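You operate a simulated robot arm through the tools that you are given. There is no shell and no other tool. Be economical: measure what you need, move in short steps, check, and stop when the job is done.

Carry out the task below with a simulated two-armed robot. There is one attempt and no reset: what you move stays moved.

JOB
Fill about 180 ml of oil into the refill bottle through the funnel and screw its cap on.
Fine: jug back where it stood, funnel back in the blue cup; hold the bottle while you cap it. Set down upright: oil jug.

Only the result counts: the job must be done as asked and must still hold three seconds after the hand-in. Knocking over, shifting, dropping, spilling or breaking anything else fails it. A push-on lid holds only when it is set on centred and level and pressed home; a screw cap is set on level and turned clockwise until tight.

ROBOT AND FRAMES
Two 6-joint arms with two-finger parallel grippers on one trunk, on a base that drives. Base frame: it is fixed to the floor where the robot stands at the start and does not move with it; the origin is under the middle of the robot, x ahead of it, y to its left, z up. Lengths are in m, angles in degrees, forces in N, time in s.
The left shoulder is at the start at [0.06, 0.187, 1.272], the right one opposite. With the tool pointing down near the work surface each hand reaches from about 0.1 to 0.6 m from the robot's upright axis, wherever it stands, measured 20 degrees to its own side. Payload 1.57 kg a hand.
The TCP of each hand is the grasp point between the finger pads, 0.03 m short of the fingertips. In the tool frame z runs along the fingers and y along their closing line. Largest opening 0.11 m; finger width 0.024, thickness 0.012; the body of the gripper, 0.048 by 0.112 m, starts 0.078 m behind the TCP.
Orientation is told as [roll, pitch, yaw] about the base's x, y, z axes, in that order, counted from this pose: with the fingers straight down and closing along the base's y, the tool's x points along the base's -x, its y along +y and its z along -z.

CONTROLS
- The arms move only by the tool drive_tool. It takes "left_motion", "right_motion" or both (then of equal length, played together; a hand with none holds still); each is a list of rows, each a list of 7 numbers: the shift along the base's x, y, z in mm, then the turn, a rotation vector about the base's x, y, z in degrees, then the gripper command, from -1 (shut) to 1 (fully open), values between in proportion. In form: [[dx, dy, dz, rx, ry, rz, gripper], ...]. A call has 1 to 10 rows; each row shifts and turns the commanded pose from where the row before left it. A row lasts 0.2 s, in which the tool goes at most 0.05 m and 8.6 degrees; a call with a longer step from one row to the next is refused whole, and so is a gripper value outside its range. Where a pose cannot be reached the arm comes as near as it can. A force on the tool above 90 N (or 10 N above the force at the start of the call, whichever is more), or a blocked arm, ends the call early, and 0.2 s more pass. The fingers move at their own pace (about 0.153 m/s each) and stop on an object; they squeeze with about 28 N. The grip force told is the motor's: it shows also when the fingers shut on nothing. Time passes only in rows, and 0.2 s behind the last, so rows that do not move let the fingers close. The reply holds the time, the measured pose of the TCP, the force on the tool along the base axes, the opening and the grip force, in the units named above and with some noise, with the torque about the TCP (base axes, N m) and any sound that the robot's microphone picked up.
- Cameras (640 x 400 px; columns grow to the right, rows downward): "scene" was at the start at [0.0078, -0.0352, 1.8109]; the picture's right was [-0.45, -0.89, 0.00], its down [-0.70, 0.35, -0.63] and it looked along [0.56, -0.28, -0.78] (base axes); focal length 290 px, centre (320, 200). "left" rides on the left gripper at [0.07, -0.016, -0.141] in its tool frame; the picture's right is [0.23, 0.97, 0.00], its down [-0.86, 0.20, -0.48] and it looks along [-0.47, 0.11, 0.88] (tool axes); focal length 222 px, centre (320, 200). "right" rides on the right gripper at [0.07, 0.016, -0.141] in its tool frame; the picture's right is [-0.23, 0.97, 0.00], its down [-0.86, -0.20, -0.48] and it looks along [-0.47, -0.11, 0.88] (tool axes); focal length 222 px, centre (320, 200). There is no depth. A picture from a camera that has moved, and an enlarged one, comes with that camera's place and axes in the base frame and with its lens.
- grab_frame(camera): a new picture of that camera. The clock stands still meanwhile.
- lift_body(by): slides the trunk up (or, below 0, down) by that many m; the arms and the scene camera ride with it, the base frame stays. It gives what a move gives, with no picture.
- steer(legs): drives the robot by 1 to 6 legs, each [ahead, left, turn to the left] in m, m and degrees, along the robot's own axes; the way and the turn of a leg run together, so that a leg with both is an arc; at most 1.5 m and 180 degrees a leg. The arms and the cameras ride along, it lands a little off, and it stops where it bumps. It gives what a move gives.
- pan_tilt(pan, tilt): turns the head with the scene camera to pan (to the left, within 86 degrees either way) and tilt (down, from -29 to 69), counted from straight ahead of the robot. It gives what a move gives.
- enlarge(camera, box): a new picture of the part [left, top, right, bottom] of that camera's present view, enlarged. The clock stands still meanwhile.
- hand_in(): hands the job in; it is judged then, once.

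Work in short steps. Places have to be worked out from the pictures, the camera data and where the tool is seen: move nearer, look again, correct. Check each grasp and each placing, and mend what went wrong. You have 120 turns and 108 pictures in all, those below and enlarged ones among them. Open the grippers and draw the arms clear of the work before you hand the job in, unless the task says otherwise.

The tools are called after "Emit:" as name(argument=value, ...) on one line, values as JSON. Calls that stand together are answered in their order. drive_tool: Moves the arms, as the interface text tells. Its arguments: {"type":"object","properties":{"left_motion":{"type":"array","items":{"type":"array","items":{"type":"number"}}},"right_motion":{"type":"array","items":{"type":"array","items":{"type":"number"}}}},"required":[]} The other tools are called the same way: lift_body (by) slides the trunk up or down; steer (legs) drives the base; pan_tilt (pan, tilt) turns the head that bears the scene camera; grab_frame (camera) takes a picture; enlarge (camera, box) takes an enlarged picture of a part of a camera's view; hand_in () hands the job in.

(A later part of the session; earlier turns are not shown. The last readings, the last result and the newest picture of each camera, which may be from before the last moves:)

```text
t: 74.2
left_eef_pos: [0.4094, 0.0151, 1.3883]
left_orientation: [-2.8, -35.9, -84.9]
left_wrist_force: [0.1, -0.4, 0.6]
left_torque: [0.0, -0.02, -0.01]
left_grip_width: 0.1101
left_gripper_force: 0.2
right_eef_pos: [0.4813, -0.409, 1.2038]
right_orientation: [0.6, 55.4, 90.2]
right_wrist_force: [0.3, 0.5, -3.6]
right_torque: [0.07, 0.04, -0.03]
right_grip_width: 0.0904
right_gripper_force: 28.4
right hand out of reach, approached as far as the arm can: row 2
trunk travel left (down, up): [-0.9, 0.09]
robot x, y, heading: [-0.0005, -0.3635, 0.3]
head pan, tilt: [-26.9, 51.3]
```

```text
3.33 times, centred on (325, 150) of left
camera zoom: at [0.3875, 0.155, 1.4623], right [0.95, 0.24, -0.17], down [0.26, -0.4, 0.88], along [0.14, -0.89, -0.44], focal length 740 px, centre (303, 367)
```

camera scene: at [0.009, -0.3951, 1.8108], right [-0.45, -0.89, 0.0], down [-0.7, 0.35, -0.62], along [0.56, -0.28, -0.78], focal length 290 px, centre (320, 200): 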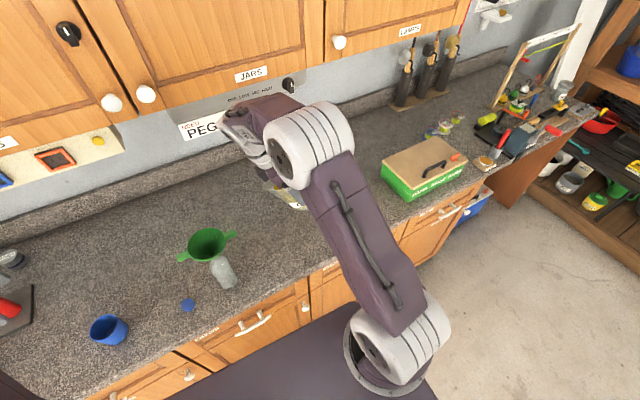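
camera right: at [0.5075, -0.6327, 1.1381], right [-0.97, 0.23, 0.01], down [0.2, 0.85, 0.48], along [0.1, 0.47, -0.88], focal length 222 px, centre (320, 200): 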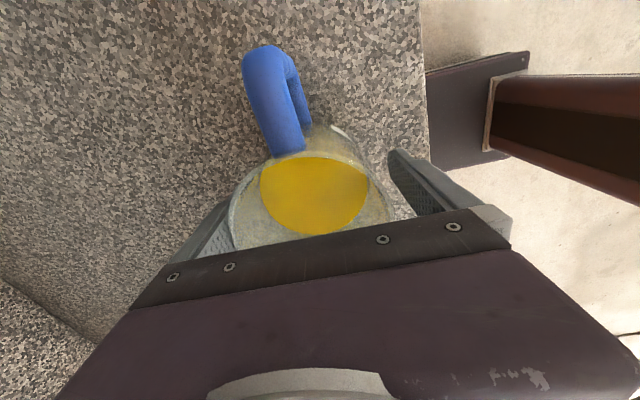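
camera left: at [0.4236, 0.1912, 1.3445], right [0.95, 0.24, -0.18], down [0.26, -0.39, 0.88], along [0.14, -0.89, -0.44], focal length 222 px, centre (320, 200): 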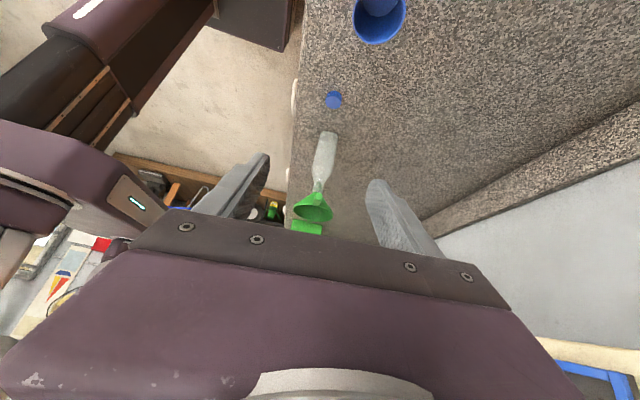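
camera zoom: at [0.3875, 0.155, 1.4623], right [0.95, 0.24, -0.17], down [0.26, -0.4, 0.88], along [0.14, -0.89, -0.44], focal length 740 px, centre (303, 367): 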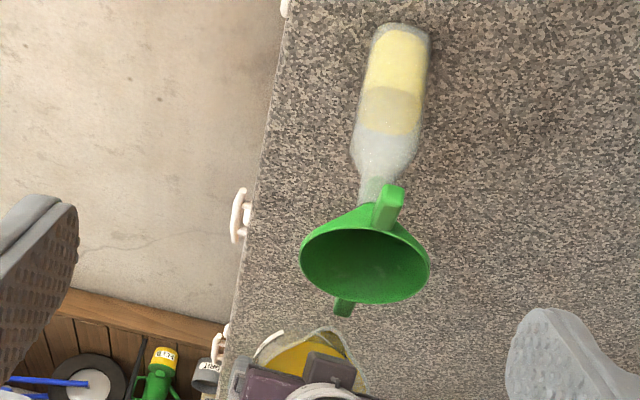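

Flow has stopped again. I zoom on the level and weigh the jug again.

Emit:
enlarge(camera="left", box=[303, 92, 339, 140])

Emit:
drive_tool(right_motion=[[0, 0, 0, 6, 0, 0, -1], [0, 0, 0, 6, 0, 0, -1]])

Emit:
drive_tool(right_motion=[[0, 0, 0, 6, 0, 0, -1], [0, 0, 0, 2, 0, 0, -1]])

Emit:
drive_tool(right_motion=[[0, 0, 0, 0, 0, 0, -1]])

Emit:
drive_tool(right_motion=[[0, 0, 0, 0, 0, 0, -1]])

Emit:
drive_tool(right_motion=[[0, 0, 0, 0, 0, 0, -1]])

Emit:
drive_tool(right_motion=[[0, 0, 0, 0, 0, 0, -1]])

Emit:
drive_tool(right_motion=[[0, 0, 0, 0, 0, 0, -1]])

Emit:
drive_tool(right_motion=[[0, 0, 0, 0, 0, 0, -1]])

Emit:
drive_tool(right_motion=[[0, 0, 0, 0, 0, 0, -1]])

Emit:
drive_tool(right_motion=[[0, 0, 0, 0, 0, 0, -1]])

Emit:
drive_tool(right_motion=[[0, 0, 0, 0, 0, 0, -1]])

Emit:
drive_tool(right_motion=[[0, 0, 0, 0, 0, 0, -1]])

Emit:
drive_tool(right_motion=[[0, 0, 0, 0, 0, 0, -1]])

Emit:
drive_tool(right_motion=[[0, 0, 0, 0, 0, 0, -1]])

```text
8.33 times, centred on (321, 116) of left
camera zoom: at [0.3875, 0.155, 1.4623], right [0.95, 0.24, -0.17], down [0.26, -0.4, 0.88], along [0.14, -0.89, -0.44], focal length 1851 px, centre (312, 900)
```

zoom: 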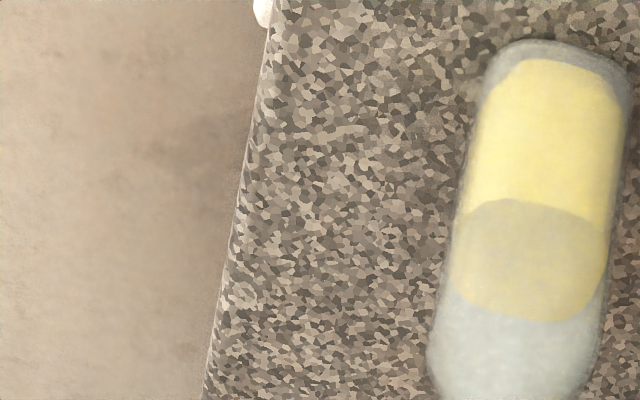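

```text
t: 74.8
left_eef_pos: [0.4089, 0.0147, 1.3889]
left_orientation: [-2.9, -35.9, -84.9]
left_wrist_force: [-0.1, 0.0, 0.5]
left_torque: [-0.01, 0.01, -0.02]
left_grip_width: 0.1102
left_gripper_force: 0.0
right_eef_pos: [0.4813, -0.4101, 1.2025]
right_orientation: [0.4, 43.2, 90.1]
right_wrist_force: [0.0, 0.0, -3.9]
right_torque: [0.08, 0.0, -0.01]
right_grip_width: 0.0907
right_gripper_force: 28.8
trunk travel left (down, up): [-0.9, 0.09]
robot x, y, heading: [-0.0021, -0.3603, 0.1]
head pan, tilt: [-26.9, 51.3]
```

```text
t: 75.4
left_eef_pos: [0.4088, 0.0141, 1.3882]
left_orientation: [-3.0, -35.8, -84.9]
left_wrist_force: [-0.2, -0.2, 0.7]
left_torque: [0.0, 0.02, -0.02]
left_grip_width: 0.1101
left_gripper_force: 0.1
right_eef_pos: [0.4806, -0.4095, 1.2025]
right_orientation: [0.4, 35.2, 90.1]
right_wrist_force: [-0.8, 0.0, -4.6]
right_torque: [0.05, -0.02, 0.0]
right_grip_width: 0.0908
right_gripper_force: 27.6
trunk travel left (down, up): [-0.9, 0.09]
robot x, y, heading: [-0.0012, -0.3603, 0.3]
head pan, tilt: [-26.9, 51.3]
```

```text
t: 75.8
left_eef_pos: [0.4097, 0.0154, 1.3875]
left_orientation: [-2.9, -35.9, -84.9]
left_wrist_force: [0.1, 0.8, -0.2]
left_torque: [-0.03, -0.01, 0.0]
left_grip_width: 0.1102
left_gripper_force: 0.0
right_eef_pos: [0.4816, -0.4094, 1.2045]
right_orientation: [0.4, 35.3, 90.1]
right_wrist_force: [0.3, -0.2, -3.8]
right_torque: [0.09, 0.0, 0.0]
right_grip_width: 0.0908
right_gripper_force: 28.1
trunk travel left (down, up): [-0.9, 0.09]
robot x, y, heading: [-0.0002, -0.3617, 0.3]
head pan, tilt: [-26.9, 51.3]
```

```text
t: 76.2
left_eef_pos: [0.4106, 0.0158, 1.3883]
left_orientation: [-3.0, -36.0, -84.9]
left_wrist_force: [-0.3, 0.1, 0.0]
left_torque: [-0.01, -0.01, 0.02]
left_grip_width: 0.1101
left_gripper_force: 0.1
right_eef_pos: [0.4809, -0.4086, 1.2028]
right_orientation: [0.4, 35.3, 90.0]
right_wrist_force: [0.2, -0.1, -3.6]
right_torque: [0.07, 0.05, 0.03]
right_grip_width: 0.0907
right_gripper_force: 28.3
trunk travel left (down, up): [-0.9, 0.09]
robot x, y, heading: [0.0007, -0.3615, -0.2]
head pan, tilt: [-26.9, 51.3]
```

```text
t: 76.6
left_eef_pos: [0.4103, 0.0156, 1.3879]
left_orientation: [-3.0, -35.9, -84.8]
left_wrist_force: [-0.2, 0.6, -0.1]
left_torque: [-0.03, -0.02, -0.03]
left_grip_width: 0.1097
left_gripper_force: 0.0
right_eef_pos: [0.4808, -0.4098, 1.203]
right_orientation: [0.4, 35.2, 90.1]
right_wrist_force: [0.3, 0.3, -3.4]
right_torque: [0.07, -0.02, 0.01]
right_grip_width: 0.0909
right_gripper_force: 27.9
trunk travel left (down, up): [-0.9, 0.09]
robot x, y, heading: [-0.0013, -0.3574, 0.2]
head pan, tilt: [-26.9, 51.3]
```

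```text
t: 77.0
left_eef_pos: [0.4099, 0.0154, 1.3879]
left_orientation: [-3.0, -35.8, -84.8]
left_wrist_force: [0.0, 0.3, 0.3]
left_torque: [0.01, -0.02, -0.01]
left_grip_width: 0.11
left_gripper_force: 0.1
right_eef_pos: [0.4812, -0.4093, 1.2032]
right_orientation: [0.3, 35.3, 90.1]
right_wrist_force: [-0.4, 0.1, -3.1]
right_torque: [0.06, -0.03, 0.03]
right_grip_width: 0.0906
right_gripper_force: 28.1
trunk travel left (down, up): [-0.9, 0.09]
robot x, y, heading: [0.0007, -0.3609, 0.3]
head pan, tilt: [-26.9, 51.3]
```

```text
t: 77.4
left_eef_pos: [0.4091, 0.0161, 1.3884]
left_orientation: [-2.9, -35.8, -84.9]
left_wrist_force: [-0.1, 0.1, 0.3]
left_torque: [-0.01, 0.02, -0.03]
left_grip_width: 0.1101
left_gripper_force: 0.0
right_eef_pos: [0.4808, -0.4085, 1.2033]
right_orientation: [0.5, 35.2, 90.1]
right_wrist_force: [-0.5, 0.1, -3.5]
right_torque: [0.03, 0.0, 0.0]
right_grip_width: 0.0906
right_gripper_force: 28.3
trunk travel left (down, up): [-0.9, 0.09]
robot x, y, heading: [-0.0005, -0.3589, 0.1]
head pan, tilt: [-26.9, 51.3]
```

```text
t: 77.8
left_eef_pos: [0.4095, 0.0158, 1.3881]
left_orientation: [-2.9, -35.8, -84.9]
left_wrist_force: [-0.5, -0.1, 0.3]
left_torque: [-0.02, -0.01, -0.03]
left_grip_width: 0.1099
left_gripper_force: 0.1
right_eef_pos: [0.481, -0.4083, 1.2044]
right_orientation: [0.3, 35.3, 90.1]
right_wrist_force: [-0.6, -0.1, -3.8]
right_torque: [0.08, 0.03, -0.01]
right_grip_width: 0.0908
right_gripper_force: 27.5
trunk travel left (down, up): [-0.9, 0.09]
robot x, y, heading: [0.002, -0.3619, 0.1]
head pan, tilt: [-26.9, 51.3]
```

```text
t: 78.2
left_eef_pos: [0.4095, 0.0148, 1.3878]
left_orientation: [-3.0, -35.9, -84.9]
left_wrist_force: [0.0, -0.1, 0.1]
left_torque: [0.0, -0.01, -0.03]
left_grip_width: 0.11
left_gripper_force: 0.0
right_eef_pos: [0.4805, -0.4111, 1.2032]
right_orientation: [0.4, 35.3, 90.2]
right_wrist_force: [0.6, 0.2, -2.7]
right_torque: [0.02, -0.02, 0.02]
right_grip_width: 0.0908
right_gripper_force: 28.4
trunk travel left (down, up): [-0.9, 0.09]
robot x, y, heading: [0.0016, -0.3606, -0.1]
head pan, tilt: [-26.9, 51.3]
```

```text
t: 78.6
left_eef_pos: [0.4095, 0.0159, 1.3882]
left_orientation: [-2.9, -35.8, -84.9]
left_wrist_force: [-0.2, 0.0, -0.2]
left_torque: [0.03, -0.02, -0.01]
left_grip_width: 0.11
left_gripper_force: 0.0
right_eef_pos: [0.4813, -0.4099, 1.2026]
right_orientation: [0.4, 35.3, 90.2]
right_wrist_force: [-0.5, 0.1, -2.5]
right_torque: [0.04, -0.03, 0.0]
right_grip_width: 0.0907
right_gripper_force: 28.2
trunk travel left (down, up): [-0.9, 0.09]
robot x, y, heading: [-0.0007, -0.3606, 0.3]
head pan, tilt: [-26.9, 51.3]
```

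```text
t: 79.0
left_eef_pos: [0.4102, 0.016, 1.3884]
left_orientation: [-2.9, -35.9, -84.9]
left_wrist_force: [0.7, -0.4, 0.5]
left_torque: [0.01, -0.02, 0.02]
left_grip_width: 0.1101
left_gripper_force: 0.1
right_eef_pos: [0.4803, -0.4103, 1.2029]
right_orientation: [0.4, 35.4, 90.1]
right_wrist_force: [0.6, -0.2, -3.1]
right_torque: [0.04, 0.0, -0.03]
right_grip_width: 0.0906
right_gripper_force: 28.3
trunk travel left (down, up): [-0.9, 0.09]
robot x, y, heading: [0.0027, -0.3597, 0.0]
head pan, tilt: [-26.9, 51.3]
```

```text
t: 79.4
left_eef_pos: [0.4104, 0.0154, 1.3885]
left_orientation: [-2.8, -35.9, -84.9]
left_wrist_force: [-0.3, 0.9, -0.2]
left_torque: [0.01, 0.02, -0.02]
left_grip_width: 0.11
left_gripper_force: 0.2
right_eef_pos: [0.4813, -0.4095, 1.2036]
right_orientation: [0.4, 35.3, 90.2]
right_wrist_force: [0.3, 0.0, -3.5]
right_torque: [0.09, 0.0, -0.04]
right_grip_width: 0.0909
right_gripper_force: 27.9
trunk travel left (down, up): [-0.9, 0.09]
robot x, y, heading: [-0.0008, -0.3584, -0.0]
head pan, tilt: [-26.9, 51.3]
```

```text
t: 79.8
left_eef_pos: [0.4098, 0.0157, 1.3883]
left_orientation: [-2.9, -35.8, -85.0]
left_wrist_force: [-0.7, -0.8, 0.4]
left_torque: [-0.03, 0.06, -0.03]
left_grip_width: 0.1101
left_gripper_force: 0.1
right_eef_pos: [0.4813, -0.409, 1.2027]
right_orientation: [0.3, 35.3, 90.1]
right_wrist_force: [-0.8, 1.1, -3.0]
right_torque: [0.07, 0.01, -0.03]
right_grip_width: 0.0909
right_gripper_force: 27.5
trunk travel left (down, up): [-0.9, 0.09]
robot x, y, heading: [0.0034, -0.3574, 0.1]
head pan, tilt: [-26.9, 51.3]
```

```text
t: 80.2
left_eef_pos: [0.4087, 0.015, 1.3884]
left_orientation: [-2.9, -35.9, -84.8]
left_wrist_force: [-0.1, 0.2, -0.6]
left_torque: [-0.02, -0.02, 0.02]
left_grip_width: 0.1099
left_gripper_force: 0.0
right_eef_pos: [0.48, -0.409, 1.203]
right_orientation: [0.4, 35.3, 90.2]
right_wrist_force: [0.9, -0.5, -2.9]
right_torque: [0.04, 0.0, -0.01]
right_grip_width: 0.0907
right_gripper_force: 27.9
trunk travel left (down, up): [-0.9, 0.09]
robot x, y, heading: [-0.0008, -0.3591, 0.4]
head pan, tilt: [-26.9, 51.3]
```

Weight drop ≈ 1.60 N ≈ 177 ml and visual ≈ 185 ml: the fill is right. I back the jug off to y≈−0.56 and then level it.

Emit:
drive_tool(right_motion=[[0, -20, 5, 0, 0, 0, -1], [5, -35, 5, 0, 0, 0, -1], [10, -35, 0, 5, 0, 0, -1], [10, -35, 0, 6, 0, 0, -1], [10, -26, 0, 6, 0, 0, -1], [13, 0, 0, 6, 0, 0, -1], [0, 0, 0, 6, 0, 0, -1], [0, 0, 0, 6.3, 0, 0, -1], [0, 0, 0, 0, 0, 0, -1]])

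Emit:
grab_frame(camera="scene")

```text
t: 82.2
left_eef_pos: [0.4101, 0.016, 1.387]
left_orientation: [-2.9, -35.8, -84.9]
left_wrist_force: [0.3, -0.2, 0.1]
left_torque: [-0.02, 0.01, -0.01]
left_grip_width: 0.11
left_gripper_force: 0.0
right_eef_pos: [0.5296, -0.5604, 1.2127]
right_orientation: [0.4, 0.0, 90.0]
right_wrist_force: [0.4, 0.2, -3.9]
right_torque: [0.04, -0.03, -0.02]
right_grip_width: 0.0907
right_gripper_force: 27.7
trunk travel left (down, up): [-0.9, 0.09]
robot x, y, heading: [0.001, -0.3586, -0.0]
head pan, tilt: [-26.9, 51.3]
```

```text
21 pictures are left
camera scene: at [0.0092, -0.3947, 1.8109], right [-0.45, -0.89, 0.0], down [-0.7, 0.35, -0.62], along [0.56, -0.28, -0.78], focal length 290 px, centre (320, 200)
```

scene: 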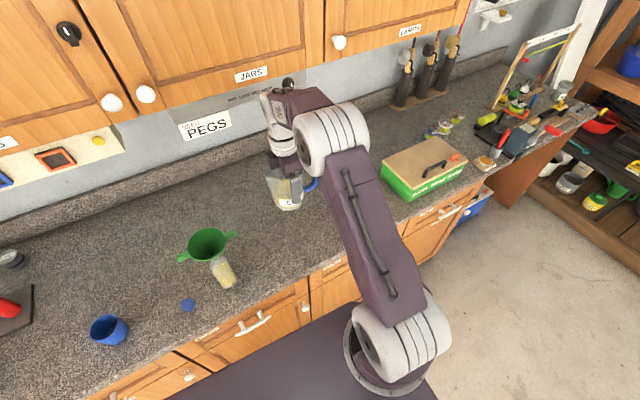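

Jug is level above its spot. I lower it to just above the counter.

Emit:
drive_tool(right_motion=[[0, 0, -40, 0, 0, 0, -1], [0, 0, -40, 0, 0, 0, -1], [0, 0, -40, 0, 0, 0, -1], [0, 0, -40, 0, 0, 0, -1], [0, 0, -35, 0, 0, 0, -1], [0, 0, -25, 0, 0, 0, -1], [0, 0, -6, 0, 0, 0, -1], [0, 0, 0, 0, 0, 0, -1]])

Emit:
drive_tool(right_motion=[[0, 0, -3, 0, 0, 0, -1], [0, 0, -3, 0, 0, 0, -1], [0, 0, 0, 0, 0, 0, -1]])

```text
t: 84.0
left_eef_pos: [0.4102, 0.0154, 1.3885]
left_orientation: [-2.9, -35.8, -84.9]
left_wrist_force: [0.2, 0.4, -1.0]
left_torque: [-0.01, -0.02, -0.05]
left_grip_width: 0.1101
left_gripper_force: 0.2
right_eef_pos: [0.528, -0.559, 0.9864]
right_orientation: [0.3, 0.0, 90.0]
right_wrist_force: [0.0, -0.1, -2.9]
right_torque: [0.05, 0.02, 0.02]
right_grip_width: 0.0906
right_gripper_force: 28.3
trunk travel left (down, up): [-0.9, 0.09]
robot x, y, heading: [-0.002, -0.3597, 0.1]
head pan, tilt: [-26.9, 51.3]
```

```text
t: 84.8
left_eef_pos: [0.4081, 0.0159, 1.3878]
left_orientation: [-2.8, -35.9, -85.0]
left_wrist_force: [0.6, 0.5, 1.1]
left_torque: [0.05, 0.0, 0.0]
left_grip_width: 0.1101
left_gripper_force: 0.0
right_eef_pos: [0.5293, -0.5599, 0.9822]
right_orientation: [0.4, 0.0, 90.0]
right_wrist_force: [-0.3, -0.7, -3.8]
right_torque: [0.05, 0.02, 0.03]
right_grip_width: 0.0907
right_gripper_force: 27.9
trunk travel left (down, up): [-0.9, 0.09]
robot x, y, heading: [-0.0018, -0.3571, 0.0]
head pan, tilt: [-26.9, 51.3]
```

Not yet on the counter; lowering in 2 mm steps.

Emit:
drive_tool(right_motion=[[0, 0, -2, 0, 0, 0, -1], [0, 0, -2, 0, 0, 0, -1], [0, 0, 0, 0, 0, 0, -1]])

Emit:
drive_tool(right_motion=[[0, 0, -1, 0, 0, 0, -1], [0, 0, 0, 0, 0, 0, -1]])

```text
t: 85.6
left_eef_pos: [0.4087, 0.0153, 1.3886]
left_orientation: [-2.8, -36.0, -85.0]
left_wrist_force: [-0.3, 0.6, -0.1]
left_torque: [0.03, 0.03, 0.01]
left_grip_width: 0.1101
left_gripper_force: 0.0
right_eef_pos: [0.5278, -0.5606, 0.9777]
right_orientation: [0.2, 0.1, 90.2]
right_wrist_force: [1.0, -2.5, 10.2]
right_torque: [-0.57, 0.12, 0.07]
right_grip_width: 0.0909
right_gripper_force: 28.2
trunk travel left (down, up): [-0.9, 0.09]
robot x, y, heading: [0.0013, -0.3616, 0.5]
head pan, tilt: [-26.9, 51.3]
```

```text
t: 86.2
left_eef_pos: [0.4072, 0.0169, 1.3878]
left_orientation: [-2.7, -36.1, -84.9]
left_wrist_force: [-0.9, -0.5, 0.3]
left_torque: [-0.01, 0.01, 0.0]
left_grip_width: 0.1102
left_gripper_force: 0.0
right_eef_pos: [0.5285, -0.5572, 0.9779]
right_orientation: [0.2, 0.2, 90.1]
right_wrist_force: [4.3, -2.0, 18.1]
right_torque: [-0.57, 0.25, 0.1]
right_grip_width: 0.0908
right_gripper_force: 28.1
trunk travel left (down, up): [-0.9, 0.09]
robot x, y, heading: [0.001, -0.3601, 0.2]
head pan, tilt: [-26.9, 51.3]
```

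It stands on the counter. I unload 1.5 mm, open, and draw straight up.

Emit:
drive_tool(right_motion=[[0, 0, 2, 0, 0, 0, -1], [0, 0, 0, 0, 0, 0, 0.7], [0, 0, 0, 0, 0, 0, 0.85], [0, 0, 0, 0, 0, 0, 1], [0, 0, 0, 0, 0, 0, 1], [0, 0, 30, 0, 0, 0, 1], [0, 0, 40, 0, 0, 0, 1], [0, 0, 40, 0, 0, 0, 1], [0, 0, 40, 0, 0, 0, 1], [0, 0, 40, 0, 0, 0, 1]])

Emit:
drive_tool(right_motion=[[0, -40, 30, 0, 0, 0, 1], [0, -40, 0, 0, 0, 0, 1], [-20, -40, 0, 0, 0, 0, 1], [-20, -40, 0, 0, 0, 0, 1], [-20, 0, 0, 0, 0, 0, 1]], left_motion=[[0, 0, 0, 7, 0, 0, 0.5], [0, 0, 0, 7, 0, 0, 0.5], [0, 0, 0, 7, 0, 0, 0.5], [0, 0, 0, 7, 0, 0, 0.5], [0, 0, 0, 8, 0, 0, 0.5]])

Emit:
enlarge(camera="scene", box=[70, 170, 350, 350])

```text
t: 88.4
left_eef_pos: [0.4084, 0.0162, 1.3886]
left_orientation: [-2.9, -35.9, -84.9]
left_wrist_force: [0.7, -0.9, 1.1]
left_torque: [-0.03, -0.02, -0.02]
left_grip_width: 0.11
left_gripper_force: 0.0
right_eef_pos: [0.527, -0.5616, 1.1712]
right_orientation: [0.4, 0.1, 90.2]
right_wrist_force: [0.7, -0.3, -0.2]
right_torque: [0.01, 0.0, 0.0]
right_grip_width: 0.11
right_gripper_force: 0.1
trunk travel left (down, up): [-0.9, 0.09]
robot x, y, heading: [-0.0002, -0.3594, 0.3]
head pan, tilt: [-26.9, 51.3]
```

```text
t: 89.6
left_eef_pos: [0.408, 0.0114, 1.3874]
left_orientation: [0.1, 0.2, -85.9]
left_wrist_force: [0.1, -0.1, -0.2]
left_torque: [-0.01, -0.02, 0.03]
left_grip_width: 0.0826
left_gripper_force: 0.1
right_eef_pos: [0.4654, -0.7246, 1.1997]
right_orientation: [0.2, -0.1, 90.0]
right_wrist_force: [-0.6, 0.0, -0.5]
right_torque: [0.05, 0.02, 0.01]
right_grip_width: 0.11
right_gripper_force: 0.0
trunk travel left (down, up): [-0.9, 0.09]
robot x, y, heading: [0.0002, -0.3581, 0.1]
head pan, tilt: [-26.9, 51.3]
```

```text
2.22 times, centred on (210, 260) of scene
camera zoom: at [0.0063, -0.3967, 1.8108], right [-0.45, -0.89, 0.0], down [-0.7, 0.35, -0.63], along [0.56, -0.28, -0.78], focal length 643 px, centre (564, 67)
```

zoom: 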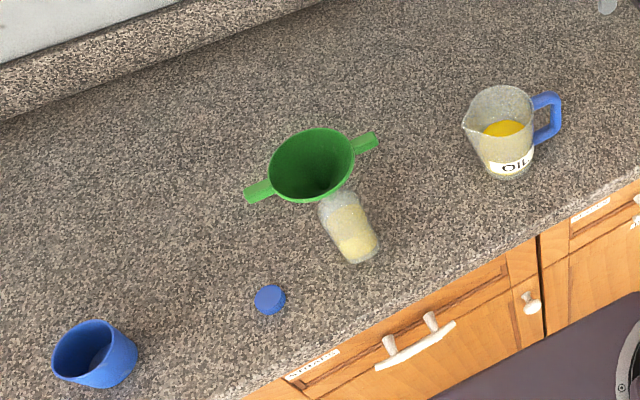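

Jug is back upright, funnel still seated. I drive the base 0.15 m to the left so that the left hand can handle funnel and cup.

Emit:
steer(legs=[[0, 0.15, 0]])

Emit:
drive_tool(left_motion=[[10, -45, 0, 0, 0, 0, 0.5], [10, -45, 0, 0, 0, 0, 0.5], [10, -45, 0, 0, 0, 0, 0], [10, -45, 0, 0, 0, 0, -0.2], [10, -45, 0, 0, 0, 0, -0.2], [10, -45, 0, 0, 0, 0, -0.2], [10, -45, -20, 0, 0, 0, -0.2], [8, -45, -30, 0, 0, 0, -0.2], [0, 0, -30, 0, 0, 0, -0.2]])

```text
t: 91.0
left_eef_pos: [0.4121, 0.1608, 1.3887]
left_orientation: [0.0, 0.2, -86.2]
left_wrist_force: [0.7, -0.6, 0.0]
left_torque: [0.06, 0.0, 0.01]
left_grip_width: 0.0823
left_gripper_force: 0.1
right_eef_pos: [0.4655, -0.5727, 1.1982]
right_orientation: [0.4, -0.1, 89.7]
right_wrist_force: [-0.1, -0.1, -0.3]
right_torque: [0.04, 0.03, 0.01]
right_grip_width: 0.1098
right_gripper_force: 0.1
trunk travel left (down, up): [-0.9, 0.09]
robot x, y, heading: [-0.0026, -0.2066, 0.0]
head pan, tilt: [-26.9, 51.3]
```

```text
refused: row 7 steps farther than a row can; nothing moved
```

A row was slightly too long; I resend it with shorter steps.

Emit:
drive_tool(left_motion=[[9, -44, 0, 0, 0, 0, 0.5], [9, -44, 0, 0, 0, 0, 0.5], [9, -44, 0, 0, 0, 0, 0], [9, -44, 0, 0, 0, 0, -0.2], [9, -44, 0, 0, 0, 0, -0.2], [9, -44, 0, 0, 0, 0, -0.2], [9, -44, 0, 0, 0, 0, -0.2], [9, -44, -10, 0, 0, 0, -0.2], [2, -38, -25, 0, 0, 0, -0.2], [0, 0, -40, 0, 0, 0, -0.2]])

Emit:
drive_tool(left_motion=[[0, 0, -40, 0, 0, 0, -0.2], [0, 0, -40, 0, 0, 0, -0.2], [0, 0, 0, 0, 0, 0, -0.2]])

Emit:
enlarge(camera="left", box=[220, 90, 440, 230])

```text
t: 93.2
left_eef_pos: [0.4864, -0.2252, 1.3097]
left_orientation: [0.1, -0.1, -86.3]
left_wrist_force: [-0.1, -0.3, 0.1]
left_torque: [-0.05, 0.0, -0.01]
left_grip_width: 0.0439
left_gripper_force: 0.1
right_eef_pos: [0.4647, -0.5689, 1.1999]
right_orientation: [0.3, 0.1, 89.8]
right_wrist_force: [-0.4, 0.3, 0.4]
right_torque: [-0.01, 0.02, 0.03]
right_grip_width: 0.1101
right_gripper_force: 0.0
trunk travel left (down, up): [-0.9, 0.09]
robot x, y, heading: [0.0027, -0.2059, -0.3]
head pan, tilt: [-26.9, 51.3]
```

```text
t: 94.0
left_eef_pos: [0.4876, -0.2217, 1.2314]
left_orientation: [0.0, -0.1, -86.2]
left_wrist_force: [-0.5, 0.1, 0.0]
left_torque: [0.0, -0.02, 0.0]
left_grip_width: 0.0439
left_gripper_force: 0.0
right_eef_pos: [0.4648, -0.5705, 1.1996]
right_orientation: [0.4, 0.0, 89.9]
right_wrist_force: [-0.5, -0.3, 1.0]
right_torque: [-0.01, -0.01, 0.0]
right_grip_width: 0.1099
right_gripper_force: 0.0
trunk travel left (down, up): [-0.9, 0.09]
robot x, y, heading: [0.0005, -0.2053, -0.1]
head pan, tilt: [-26.9, 51.3]
```

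```text
2.86 times, centred on (330, 160) of left
camera zoom: at [0.4656, -0.1529, 1.3726], right [0.96, 0.29, 0.0], down [0.26, -0.84, 0.48], along [0.14, -0.46, -0.88], focal length 635 px, centre (291, 314)
```

zoom: 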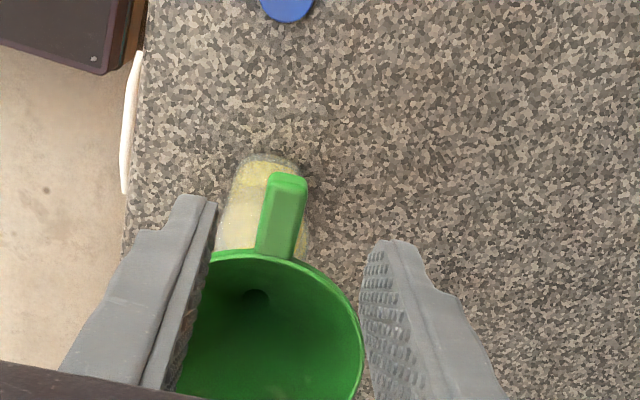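

Ear tip ≈ (0.485, −0.2215). I go to TCP y ≈ −0.232 and z ≈ 1.128 and grip the ear.

Emit:
drive_tool(left_motion=[[-1, -10, -30, 0, 0, 0, -0.2], [0, 0, -40, 0, 0, 0, -0.2], [0, 0, -33, 0, 0, 0, -0.2], [0, 0, 0, 0, 0, 0, -0.2]])

Emit:
enlarge(camera="left", box=[220, 90, 440, 230])

```text
t: 95.0
left_eef_pos: [0.4883, -0.2292, 1.1308]
left_orientation: [0.0, -0.2, -86.2]
left_wrist_force: [0.0, 0.7, -0.1]
left_torque: [-0.04, -0.02, 0.0]
left_grip_width: 0.044
left_gripper_force: 0.0
right_eef_pos: [0.4644, -0.5705, 1.1993]
right_orientation: [0.4, 0.1, 89.8]
right_wrist_force: [-0.3, -0.4, 0.4]
right_torque: [0.03, -0.01, -0.02]
right_grip_width: 0.1101
right_gripper_force: 0.2
trunk travel left (down, up): [-0.9, 0.09]
robot x, y, heading: [0.0024, -0.2074, -0.1]
head pan, tilt: [-26.9, 51.3]
```

```text
2.86 times, centred on (330, 160) of left
camera zoom: at [0.4657, -0.1604, 1.2718], right [0.96, 0.29, 0.0], down [0.26, -0.84, 0.48], along [0.14, -0.46, -0.88], focal length 635 px, centre (291, 314)
```

zoom: 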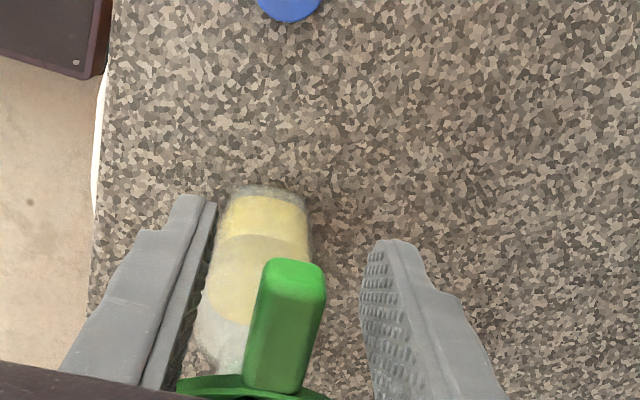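

The ear sits midway between the fingers as in the first grip. Close, then lift straight up.

Emit:
drive_tool(left_motion=[[-1, 0, -2, 0, 0, 0, -0.2], [0, 0, 0, 0, 0, 0, -0.6], [0, 0, 0, 0, 0, 0, -1], [0, 0, 0, 0, 0, 0, -1], [0, 0, 8, 0, 0, 0, -1], [0, 0, 10, 0, 0, 0, -1], [0, 0, 15, 0, 0, 0, -1], [0, 0, 25, 0, 0, 0, -1], [0, 0, 30, 0, 0, 0, -1]])

Emit:
enlarge(camera="scene", box=[130, 170, 410, 330])

```text
t: 97.0
left_eef_pos: [0.4819, -0.2364, 1.2169]
left_orientation: [0.1, 0.0, -86.2]
left_wrist_force: [-0.3, 0.2, -0.6]
left_torque: [0.0, -0.01, -0.01]
left_grip_width: 0.0153
left_gripper_force: 28.1
right_eef_pos: [0.465, -0.5689, 1.1991]
right_orientation: [0.3, 0.0, 89.7]
right_wrist_force: [-0.8, 0.3, 0.6]
right_torque: [-0.02, 0.04, -0.03]
right_grip_width: 0.11
right_gripper_force: 0.0
trunk travel left (down, up): [-0.9, 0.09]
robot x, y, heading: [-0.0, -0.2057, -0.2]
head pan, tilt: [-26.9, 51.3]
```

```text
2.29 times, centred on (270, 250) of scene
camera zoom: at [0.0072, -0.2413, 1.8108], right [-0.46, -0.89, 0.0], down [-0.69, 0.36, -0.63], along [0.56, -0.29, -0.78], focal length 662 px, centre (434, 86)
```

zoom: 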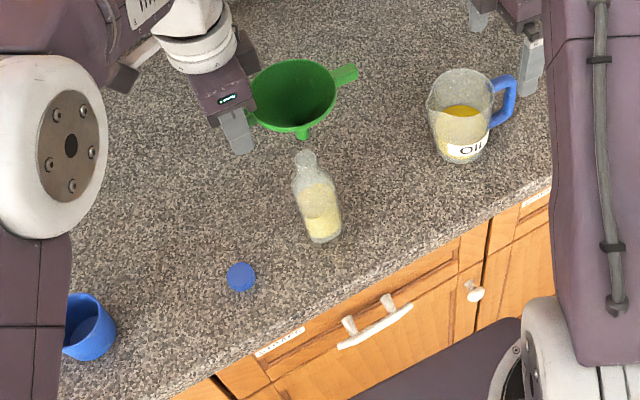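

Funnel out cleanly, bottle undisturbed. I carry it to above the cup (target TCP (0.473, 0.109)).

Emit:
drive_tool(left_motion=[[-1, 40, 0, 0, 0, 0, -1], [-1, 43, 0, 0, 0, 0, -1], [-1, 43, 0, 0, 0, 0, -1], [-1, 43, 0, 0, 0, 0, -1], [-1, 43, 0, 0, 0, 0, -1], [-1, 43, 0, 0, 0, 0, -1], [-1, 43, 0, 0, 0, 0, -1], [-1, 43, 0, 0, 0, 0, -1], [0, 0, 0, 0, 0, 0, -1]])

Emit:
drive_tool(left_motion=[[0, 0, -30, 0, 0, 0, -1], [0, 0, -40, 0, 0, 0, -1], [0, 0, -20, 0, 0, 0, -1], [0, 0, 0, 0, 0, 0, -1]])

Emit:
grab_frame(camera="scene")

```text
t: 99.0
left_eef_pos: [0.4755, 0.1049, 1.2149]
left_orientation: [0.0, 0.0, -86.2]
left_wrist_force: [-0.5, -0.4, -0.7]
left_torque: [0.03, -0.01, 0.0]
left_grip_width: 0.0152
left_gripper_force: 28.1
right_eef_pos: [0.4661, -0.5694, 1.2]
right_orientation: [0.4, 0.0, 89.8]
right_wrist_force: [-0.2, 0.1, 0.7]
right_torque: [0.02, -0.01, -0.03]
right_grip_width: 0.11
right_gripper_force: 0.1
trunk travel left (down, up): [-0.9, 0.09]
robot x, y, heading: [0.0015, -0.2068, 0.0]
head pan, tilt: [-26.9, 51.3]
```

```text
t: 100.0
left_eef_pos: [0.4751, 0.1046, 1.1282]
left_orientation: [-0.1, -0.1, -86.3]
left_wrist_force: [-0.4, -0.2, -1.1]
left_torque: [0.04, -0.01, 0.04]
left_grip_width: 0.0151
left_gripper_force: 27.8
right_eef_pos: [0.4647, -0.5697, 1.1997]
right_orientation: [0.4, 0.0, 89.8]
right_wrist_force: [0.3, 0.0, -0.1]
right_torque: [-0.01, 0.0, 0.02]
right_grip_width: 0.1097
right_gripper_force: 0.1
trunk travel left (down, up): [-0.9, 0.09]
robot x, y, heading: [-0.0002, -0.207, -0.5]
head pan, tilt: [-26.9, 51.3]
```

```text
16 pictures are left
camera scene: at [0.0076, -0.2409, 1.8109], right [-0.46, -0.89, 0.0], down [-0.69, 0.36, -0.63], along [0.56, -0.29, -0.78], focal length 290 px, centre (320, 200)
```

scene: 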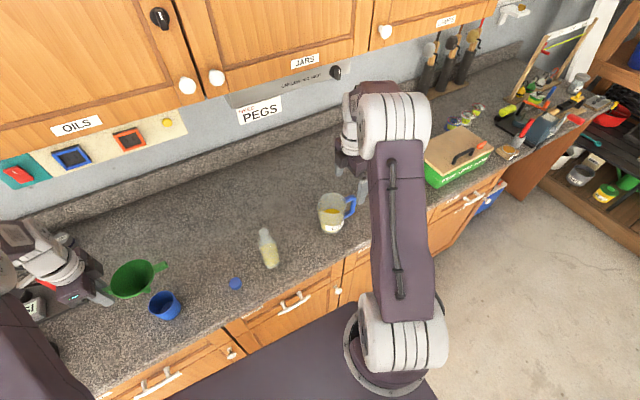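

I check the alignment of stem and cup with an enlarged view.

Emit:
enlarge(camera="scene", box=[90, 245, 200, 325])

Emit:
enlarge(camera="left", box=[220, 90, 440, 230])

```text
5.00 times, centred on (145, 285) of scene
camera zoom: at [0.0076, -0.2409, 1.8109], right [-0.46, -0.89, 0.0], down [-0.69, 0.36, -0.63], along [0.56, -0.29, -0.78], focal length 1448 px, centre (1195, -225)
```

zoom: 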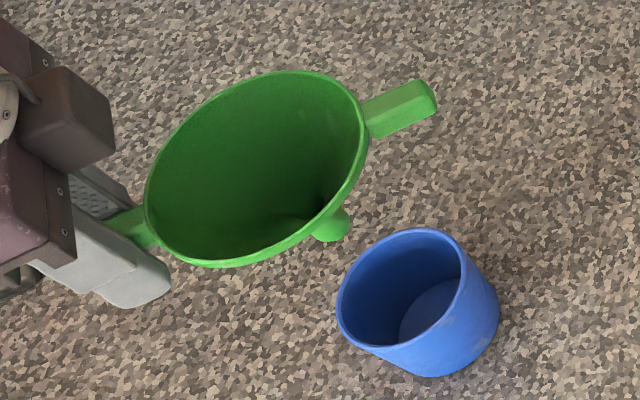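

```text
2.86 times, centred on (330, 160) of left
camera zoom: at [0.4527, 0.1738, 1.2698], right [0.96, 0.29, 0.0], down [0.26, -0.84, 0.48], along [0.14, -0.46, -0.88], focal length 635 px, centre (291, 314)
```

zoom: 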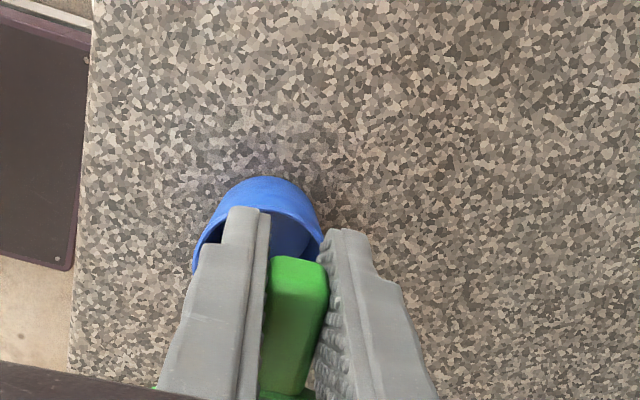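

Funnel centre (0.474, 0.037) lies over the cup centre (0.474, 0.038). I lower it into the cup.

Emit:
drive_tool(left_motion=[[0, 0, -30, 0, 0, 0, -1], [0, 0, -30, 0, 0, 0, -1], [0, 0, -30, 0, 0, 0, -1], [0, 0, -30, 0, 0, 0, -1], [0, 0, -12, 0, 0, 0, -1], [0, 0, -5, 0, 0, 0, -1], [0, 0, 0, 0, 0, 0, -1]])

Emit:
drive_tool(left_motion=[[0, 0, -2, 0, 0, 0, -1], [0, 0, -2, 0, 0, 0, -1], [0, 0, 0, 0, 0, 0, -1]])

```text
t: 101.6
left_eef_pos: [0.473, 0.1079, 0.9895]
left_orientation: [0.0, -0.1, -86.2]
left_wrist_force: [-0.3, -1.1, -1.0]
left_torque: [0.0, 0.03, -0.04]
left_grip_width: 0.015
left_gripper_force: 27.9
right_eef_pos: [0.4663, -0.57, 1.2009]
right_orientation: [0.4, 0.0, 89.7]
right_wrist_force: [0.2, 0.4, 0.2]
right_torque: [0.0, 0.01, 0.01]
right_grip_width: 0.1102
right_gripper_force: 0.0
trunk travel left (down, up): [-0.9, 0.09]
robot x, y, heading: [-0.0006, -0.2023, -0.0]
head pan, tilt: [-26.9, 51.3]
```

```text
t: 102.4
left_eef_pos: [0.4753, 0.1069, 0.9851]
left_orientation: [-0.1, -0.1, -86.2]
left_wrist_force: [-1.1, 0.3, -0.7]
left_torque: [0.03, 0.01, 0.0]
left_grip_width: 0.0152
left_gripper_force: 27.9
right_eef_pos: [0.4644, -0.5702, 1.1983]
right_orientation: [0.4, 0.0, 89.8]
right_wrist_force: [0.6, -0.1, 0.7]
right_torque: [0.01, 0.02, 0.04]
right_grip_width: 0.1099
right_gripper_force: 0.1
trunk travel left (down, up): [-0.9, 0.09]
robot x, y, heading: [-0.0007, -0.2053, -0.3]
head pan, tilt: [-26.9, 51.3]
```

Nearly seated; two more small steps.

Emit:
drive_tool(left_motion=[[0, 0, -2, 0, 0, 0, -1], [0, 0, -1, 0, 0, 0, -1], [0, 0, 0, 0, 0, 0, -1]])

Emit:
drive_tool(left_motion=[[0, 0, -1.5, 0, 0, 0, -1], [0, 0, 0, 0, 0, 0, -1]])

```text
t: 103.2
left_eef_pos: [0.4743, 0.1062, 0.9826]
left_orientation: [0.1, -0.1, -86.2]
left_wrist_force: [-2.3, 2.8, 13.3]
left_torque: [-0.79, -0.06, -0.11]
left_grip_width: 0.0152
left_gripper_force: 28.0
right_eef_pos: [0.4642, -0.57, 1.1989]
right_orientation: [0.3, 0.0, 89.7]
right_wrist_force: [0.1, -0.2, -0.5]
right_torque: [0.01, -0.04, 0.04]
right_grip_width: 0.11
right_gripper_force: 0.1
trunk travel left (down, up): [-0.9, 0.09]
robot x, y, heading: [0.0003, -0.2067, -0.3]
head pan, tilt: [-26.9, 51.3]
```

```text
t: 103.8
left_eef_pos: [0.4751, 0.1065, 0.982]
left_orientation: [0.1, -0.1, -86.2]
left_wrist_force: [-0.8, 3.7, 14.7]
left_torque: [-0.76, -0.13, -0.06]
left_grip_width: 0.0152
left_gripper_force: 28.2
right_eef_pos: [0.4631, -0.5707, 1.1991]
right_orientation: [0.2, 0.1, 89.8]
right_wrist_force: [-0.3, -0.3, 0.5]
right_torque: [0.0, 0.03, 0.01]
right_grip_width: 0.1102
right_gripper_force: 0.1
trunk travel left (down, up): [-0.9, 0.09]
robot x, y, heading: [-0.0022, -0.2057, 0.0]
head pan, tilt: [-26.9, 51.3]
```

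Seated. I unload, release the ear and raise the hand, then move toward the cap while turning the hand back to yaw 0.

Emit:
drive_tool(left_motion=[[0, 0, 2.5, 0, 0, 0, -1], [0, 0, 0, 0, 0, 0, -0.6], [0, 0, 0, 0, 0, 0, -0.4], [0, 0, 0, 0, 0, 0, -0.2], [0, 0, 20, 0, 0, 0, -0.2], [0, 0, 40, 0, 0, 0, -0.2], [0, 0, 40, 0, 0, 0, -0.2], [0, 0, 40, 0, 0, 0, -0.2], [0, 0, 40, 0, 0, 0, -0.2]])

Emit:
drive_tool(left_motion=[[0, -27, 0, 0, 0, 8.6, 0], [0, -27, 0, 0, 0, 8.6, 0], [0, -27, 0, 0, 0, 8.6, 0], [0, -27, 0, 0, 0, 8.6, 0], [0, -27, 0, 0, 0, 8.6, 0], [0, -27, 0, 0, 0, 8.6, 0], [0, -27, 0, 0, 0, 8.6, 0], [0, -27, 0, 0, 0, 8.6, 0], [-2, -27, 0, 0, 0, 8.6, 0], [-2, -27, 0, 0, 0, 8.6, 0]])

Emit:
grab_frame(camera="left")

```text
t: 105.8
left_eef_pos: [0.4741, 0.1043, 1.1656]
left_orientation: [0.0, -0.1, -86.2]
left_wrist_force: [0.1, -0.2, 0.9]
left_torque: [0.0, -0.01, -0.01]
left_grip_width: 0.0441
left_gripper_force: 0.0
right_eef_pos: [0.4643, -0.5705, 1.1999]
right_orientation: [0.2, 0.1, 89.9]
right_wrist_force: [-0.5, -0.1, 0.5]
right_torque: [0.01, -0.03, 0.0]
right_grip_width: 0.1099
right_gripper_force: 0.1
trunk travel left (down, up): [-0.9, 0.09]
robot x, y, heading: [-0.0013, -0.2025, -0.3]
head pan, tilt: [-26.9, 51.3]
```

```text
t: 108.0
left_eef_pos: [0.4727, -0.1625, 1.1631]
left_orientation: [0.0, 0.0, -0.1]
left_wrist_force: [-0.4, 0.3, -0.4]
left_torque: [0.01, -0.02, -0.01]
left_grip_width: 0.0551
left_gripper_force: 0.0
right_eef_pos: [0.4656, -0.5705, 1.1999]
right_orientation: [0.4, 0.0, 89.8]
right_wrist_force: [0.2, 0.7, -0.1]
right_torque: [0.01, 0.02, 0.04]
right_grip_width: 0.11
right_gripper_force: 0.1
trunk travel left (down, up): [-0.9, 0.09]
robot x, y, heading: [-0.0019, -0.2041, -0.2]
head pan, tilt: [-26.9, 51.3]
```

```text
13 pictures are left
camera left: at [0.4016, -0.1781, 1.304], right [-0.23, 0.97, 0.0], down [0.85, 0.2, 0.48], along [0.47, 0.11, -0.88], focal length 222 px, centre (320, 200)
```

left: 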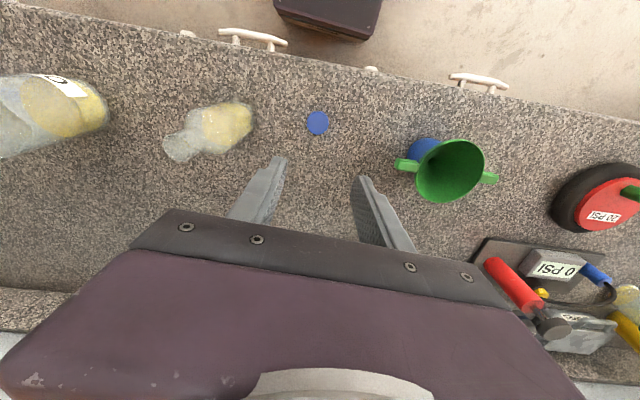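

Funnel sits in the cup. Cap ≈ (0.467, −0.166), ⌀ ≈ 38 mm. I go down over it, stopping with fingertips just above the counter.

Emit:
drive_tool(left_motion=[[-5.5, -3.5, -35, 0, 0, 0, 0], [0, 0, -45, 0, 0, 0, 0], [0, 0, -45, 0, 0, 0, 0], [0, 0, -45, 0, 0, 0, 0.1], [0, 0, -25, 0, 0, 0, 0.1], [0, 0, 0, 0, 0, 0, 0.1]])

Emit:
grab_frame(camera="left")

```text
t: 109.4
left_eef_pos: [0.4649, -0.1689, 0.9666]
left_orientation: [0.0, 0.0, -0.2]
left_wrist_force: [0.1, -0.1, 0.4]
left_torque: [0.0, 0.0, -0.01]
left_grip_width: 0.0602
left_gripper_force: 0.1
right_eef_pos: [0.4638, -0.5697, 1.1997]
right_orientation: [0.3, -0.1, 89.8]
right_wrist_force: [-0.1, -0.4, 0.0]
right_torque: [-0.01, -0.04, 0.0]
right_grip_width: 0.11
right_gripper_force: 0.0
trunk travel left (down, up): [-0.9, 0.09]
robot x, y, heading: [-0.0, -0.2054, 0.0]
head pan, tilt: [-26.9, 51.3]
```

```text
12 pictures are left
camera left: at [0.3954, -0.1846, 1.108], right [-0.22, 0.97, 0.0], down [0.85, 0.2, 0.48], along [0.47, 0.11, -0.88], focal length 222 px, centre (320, 200)
```

left: 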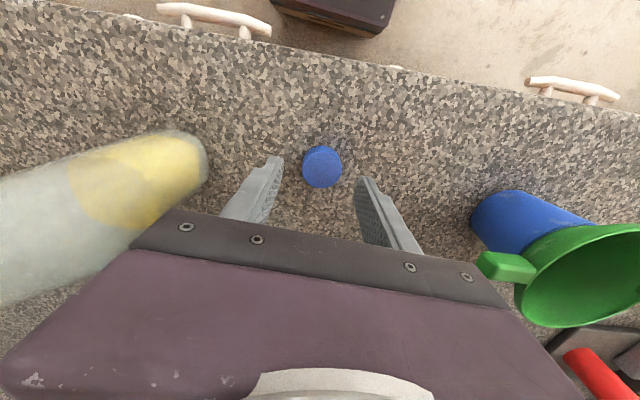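

Well aligned; (−2, +1.5) mm, down 32 mm, and close on the cap.

Emit:
drive_tool(left_motion=[[-2, 1.5, -10, 0, 0, 0, 0.1], [0, 0, -14, 0, 0, 0, 0.1], [0, 0, -8, 0, 0, 0, 0.1], [0, 0, 0, 0, 0, 0, -0.2], [0, 0, 0, 0, 0, 0, -0.6], [0, 0, 0, 0, 0, 0, -1], [0, 0, 0, 0, 0, 0, -1]])

```text
t: 111.0
left_eef_pos: [0.4649, -0.1664, 0.937]
left_orientation: [0.0, -0.1, -0.1]
left_wrist_force: [0.8, -0.8, 0.0]
left_torque: [0.03, -0.02, -0.02]
left_grip_width: 0.0355
left_gripper_force: 28.4
right_eef_pos: [0.4652, -0.5694, 1.1988]
right_orientation: [0.5, 0.1, 89.8]
right_wrist_force: [0.5, 0.0, -1.0]
right_torque: [0.02, 0.01, 0.01]
right_grip_width: 0.11
right_gripper_force: 0.1
trunk travel left (down, up): [-0.9, 0.09]
robot x, y, heading: [0.0001, -0.2066, -0.2]
head pan, tilt: [-26.9, 51.3]
```

Cap gripped (35.5 mm). I lift it clear while turning the right hand back to yaw 0, ready to hold the bottle from the front.

Emit:
drive_tool(left_motion=[[0, 0, 15, 0, 0, 0, -1], [0, 0, 30, 0, 0, 0, -1], [0, 0, 40, 0, 0, 0, -1], [0, 0, 40, 0, 0, 0, -1], [0, 0, 40, 0, 0, 0, -1], [0, 0, 40, 0, 0, 0, -1], [0, 20, 40, 0, 0, 0, -1], [0, 30, 20, 0, 0, 0, -1], [0, 30, 0, 0, 0, 0, -1], [0, 0, 0, 0, 0, 0, -1]], right_motion=[[0, 0, 0, 0, 0, -8.6, 1], [0, 0, 0, 0, 0, -8.6, 1], [0, 0, 0, 0, 0, -8.6, 1], [0, 5, 0, 0, 0, -8.6, 1], [0, 10, 0, 0, 0, -8.6, 1], [0, 15, 0, 0, 0, -8.6, 1], [0, 20, 0, 0, 0, -8.6, 1], [0, 20, 0, 0, 0, -8.6, 1], [0, 20, 0, 0, 0, -8.6, 1], [0, 20, 0, 0, 0, -8.6, 1]])

Emit:
drive_tool(right_motion=[[-4, 10, 0, 0, -8, -3.6, 1], [-4, 10, 0, 0, -8, 0, 1], [-4, 10, 0, 0, -8, 0, 1], [-4, 10, 0, 0, -8, 0, 1], [-4, 10, 0, 0, -8, 0, 1], [-4, 10, 0, 0, -8, 0, 1], [0, 0, 0, 0, 0, 0, 1]])

```text
t: 113.2
left_eef_pos: [0.4644, -0.086, 1.1989]
left_orientation: [0.0, -0.1, -0.2]
left_wrist_force: [0.5, -1.0, -0.3]
left_torque: [0.03, 0.03, 0.03]
left_grip_width: 0.0354
left_gripper_force: 28.1
right_eef_pos: [0.4639, -0.4624, 1.2006]
right_orientation: [0.3, 0.0, 3.6]
right_wrist_force: [0.2, -0.6, -0.6]
right_torque: [0.02, 0.0, 0.02]
right_grip_width: 0.1099
right_gripper_force: 0.0
trunk travel left (down, up): [-0.9, 0.09]
robot x, y, heading: [-0.0009, -0.2048, -0.3]
head pan, tilt: [-26.9, 51.3]
```

```text
refused: row 1 steps farther than a row can; nothing moved
```

I resend with the yaw remainder split off.

Emit:
drive_tool(right_motion=[[-4, 10, 0, 0, 0, -3.6, 1], [-4, 10, 0, 0, -8, 0, 1], [-4, 10, 0, 0, -8, 0, 1], [-4, 10, 0, 0, -8, 0, 1], [-4, 10, 0, 0, -8, 0, 1], [-4, 10, 0, 0, -8, 0, 1], [0, 0, 0, 0, -8, 0, 1], [0, 0, 0, 0, 0, 0, 1]])

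```text
t: 115.0
left_eef_pos: [0.4651, -0.0855, 1.1991]
left_orientation: [0.0, -0.2, -0.2]
left_wrist_force: [0.8, 0.1, -0.2]
left_torque: [-0.01, -0.03, 0.0]
left_grip_width: 0.0355
left_gripper_force: 28.1
right_eef_pos: [0.4389, -0.3873, 1.1961]
right_orientation: [7.1, -28.0, 0.2]
right_wrist_force: [-0.5, -0.3, -0.5]
right_torque: [0.01, -0.03, -0.03]
right_grip_width: 0.11
right_gripper_force: 0.0
right hand out of reach, approached as far as the arm can: row 5, 6, 7
trunk travel left (down, up): [-0.9, 0.09]
robot x, y, heading: [-0.0015, -0.2079, -0.3]
head pan, tilt: [-26.9, 51.3]
```

Pitch is limited here; I go lower and to the side (y≈−0.43, z≈1.03), where the wrist has more room, and try again.

Emit:
drive_tool(right_motion=[[0, -22, -20, -3.5, 0, 0, 1], [0, -22, -40, -3.5, 0, 0, 1], [0, 0, -45, 0, 0, 0, 1], [0, 0, -45, 0, -5, 0, 1], [0, 0, -20, 0, -7, 0, 1], [0, 0, 0, 0, -7, 0, 1], [0, 0, 0, 0, 0, 0, 1]])

```text
t: 116.6
left_eef_pos: [0.4639, -0.0852, 1.1977]
left_orientation: [-0.1, -0.1, -0.3]
left_wrist_force: [-0.6, -0.9, -0.7]
left_torque: [0.0, -0.01, -0.02]
left_grip_width: 0.0356
left_gripper_force: 28.7
right_eef_pos: [0.5195, -0.4051, 1.1177]
right_orientation: [5.2, -44.5, 0.1]
right_wrist_force: [0.3, 0.4, 0.2]
right_torque: [-0.02, 0.01, 0.0]
right_grip_width: 0.1102
right_gripper_force: 0.1
right hand out of reach, approached as far as the arm can: row 3, 4, 5, 6
trunk travel left (down, up): [-0.9, 0.09]
robot x, y, heading: [-0.0022, -0.2076, -0.3]
head pan, tilt: [-26.9, 51.3]
```

A front grip is not reachable here. I'll hold the bottle from its −y side instead (yaw 90°, leaning outward). First raise, unpitch and yaw the right hand.

Emit:
drive_tool(right_motion=[[0, -10, 20, 0, 8.4, 0, 1], [0, -15, 20, 0, 8.4, 0, 1], [0, -15, 20, 0, 8.4, 0, 1], [-5, -15, 20, 0, 8.4, 0, 1], [-5, -15, 15, 0, 8.4, 0, 1], [-5, 0, 0, -5, 0, 0, 1], [-5, 0, 0, 0, 0, 8.5, 1], [0, 0, 0, 0, 0, 8.5, 1], [0, 0, 0, 0, 0, 8.5, 1], [0, 0, 0, 0, 0, 8.5, 1]])

Emit:
drive_tool(right_motion=[[0, 0, 0, 0, 0, 8.5, 1], [0, 0, 0, 0, 0, 8.5, 1], [0, 0, 0, 0, 0, 8.5, 1], [0, 0, 0, 0, 0, 8.5, 1], [0, 0, 0, 0, 0, 8.5, 1], [0, 0, 0, 0, 0, 8.5, 1], [0, 0, 0, 0, 0, 4, 1], [0, 0, 0, 0, 0, 0, 1]])

```text
t: 118.8
left_eef_pos: [0.4658, -0.0859, 1.1984]
left_orientation: [0.0, -0.2, -0.2]
left_wrist_force: [0.2, 0.2, -0.4]
left_torque: [0.0, 0.01, -0.02]
left_grip_width: 0.0359
left_gripper_force: 28.3
right_eef_pos: [0.5044, -0.4487, 1.1966]
right_orientation: [3.8, -10.0, 35.2]
right_wrist_force: [0.8, 0.3, -0.4]
right_torque: [-0.01, -0.02, -0.01]
right_grip_width: 0.1102
right_gripper_force: 0.0
right hand out of reach, approached as far as the arm can: row 2, 3
trunk travel left (down, up): [-0.9, 0.09]
robot x, y, heading: [-0.0018, -0.2059, -0.0]
head pan, tilt: [-26.9, 51.3]
```

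```text
t: 120.6
left_eef_pos: [0.4657, -0.0852, 1.1994]
left_orientation: [0.0, 0.0, -0.3]
left_wrist_force: [0.3, -0.4, 0.0]
left_torque: [-0.03, -0.02, -0.01]
left_grip_width: 0.0354
left_gripper_force: 28.1
right_eef_pos: [0.5016, -0.4467, 1.1981]
right_orientation: [3.7, -9.9, 90.1]
right_wrist_force: [-0.3, 0.1, -0.1]
right_torque: [-0.02, 0.0, -0.01]
right_grip_width: 0.1099
right_gripper_force: 0.1
trunk travel left (down, up): [-0.9, 0.09]
robot x, y, heading: [0.0018, -0.2038, -0.3]
head pan, tilt: [-26.9, 51.3]
```

Already leaning +10° the right way. I continue to +42° lean in the air and check reach.

Emit:
drive_tool(right_motion=[[-2, 0, 0, 0, -3.7, 0, 1], [-3, 0, 0, 8, 0, 0, 1], [-3, 0, 0, 8, 0, 0, 1], [-3, 0, 0, 8, 0, 0, 1], [0, 0, 0, 8, 0, 0, 1], [0, 0, 0, 0, 0, 0, 1]])

```text
t: 122.0
left_eef_pos: [0.4659, -0.0861, 1.1971]
left_orientation: [-0.1, -0.1, -0.2]
left_wrist_force: [0.9, -0.5, 0.0]
left_torque: [-0.01, -0.03, -0.02]
left_grip_width: 0.0355
left_gripper_force: 28.3
right_eef_pos: [0.4919, -0.449, 1.199]
right_orientation: [-0.5, -41.9, 91.0]
right_wrist_force: [-0.1, 0.7, -0.5]
right_torque: [-0.02, 0.02, -0.01]
right_grip_width: 0.1101
right_gripper_force: 0.2
trunk travel left (down, up): [-0.9, 0.09]
robot x, y, heading: [-0.003, -0.2019, -0.4]
head pan, tilt: [-26.9, 51.3]
```

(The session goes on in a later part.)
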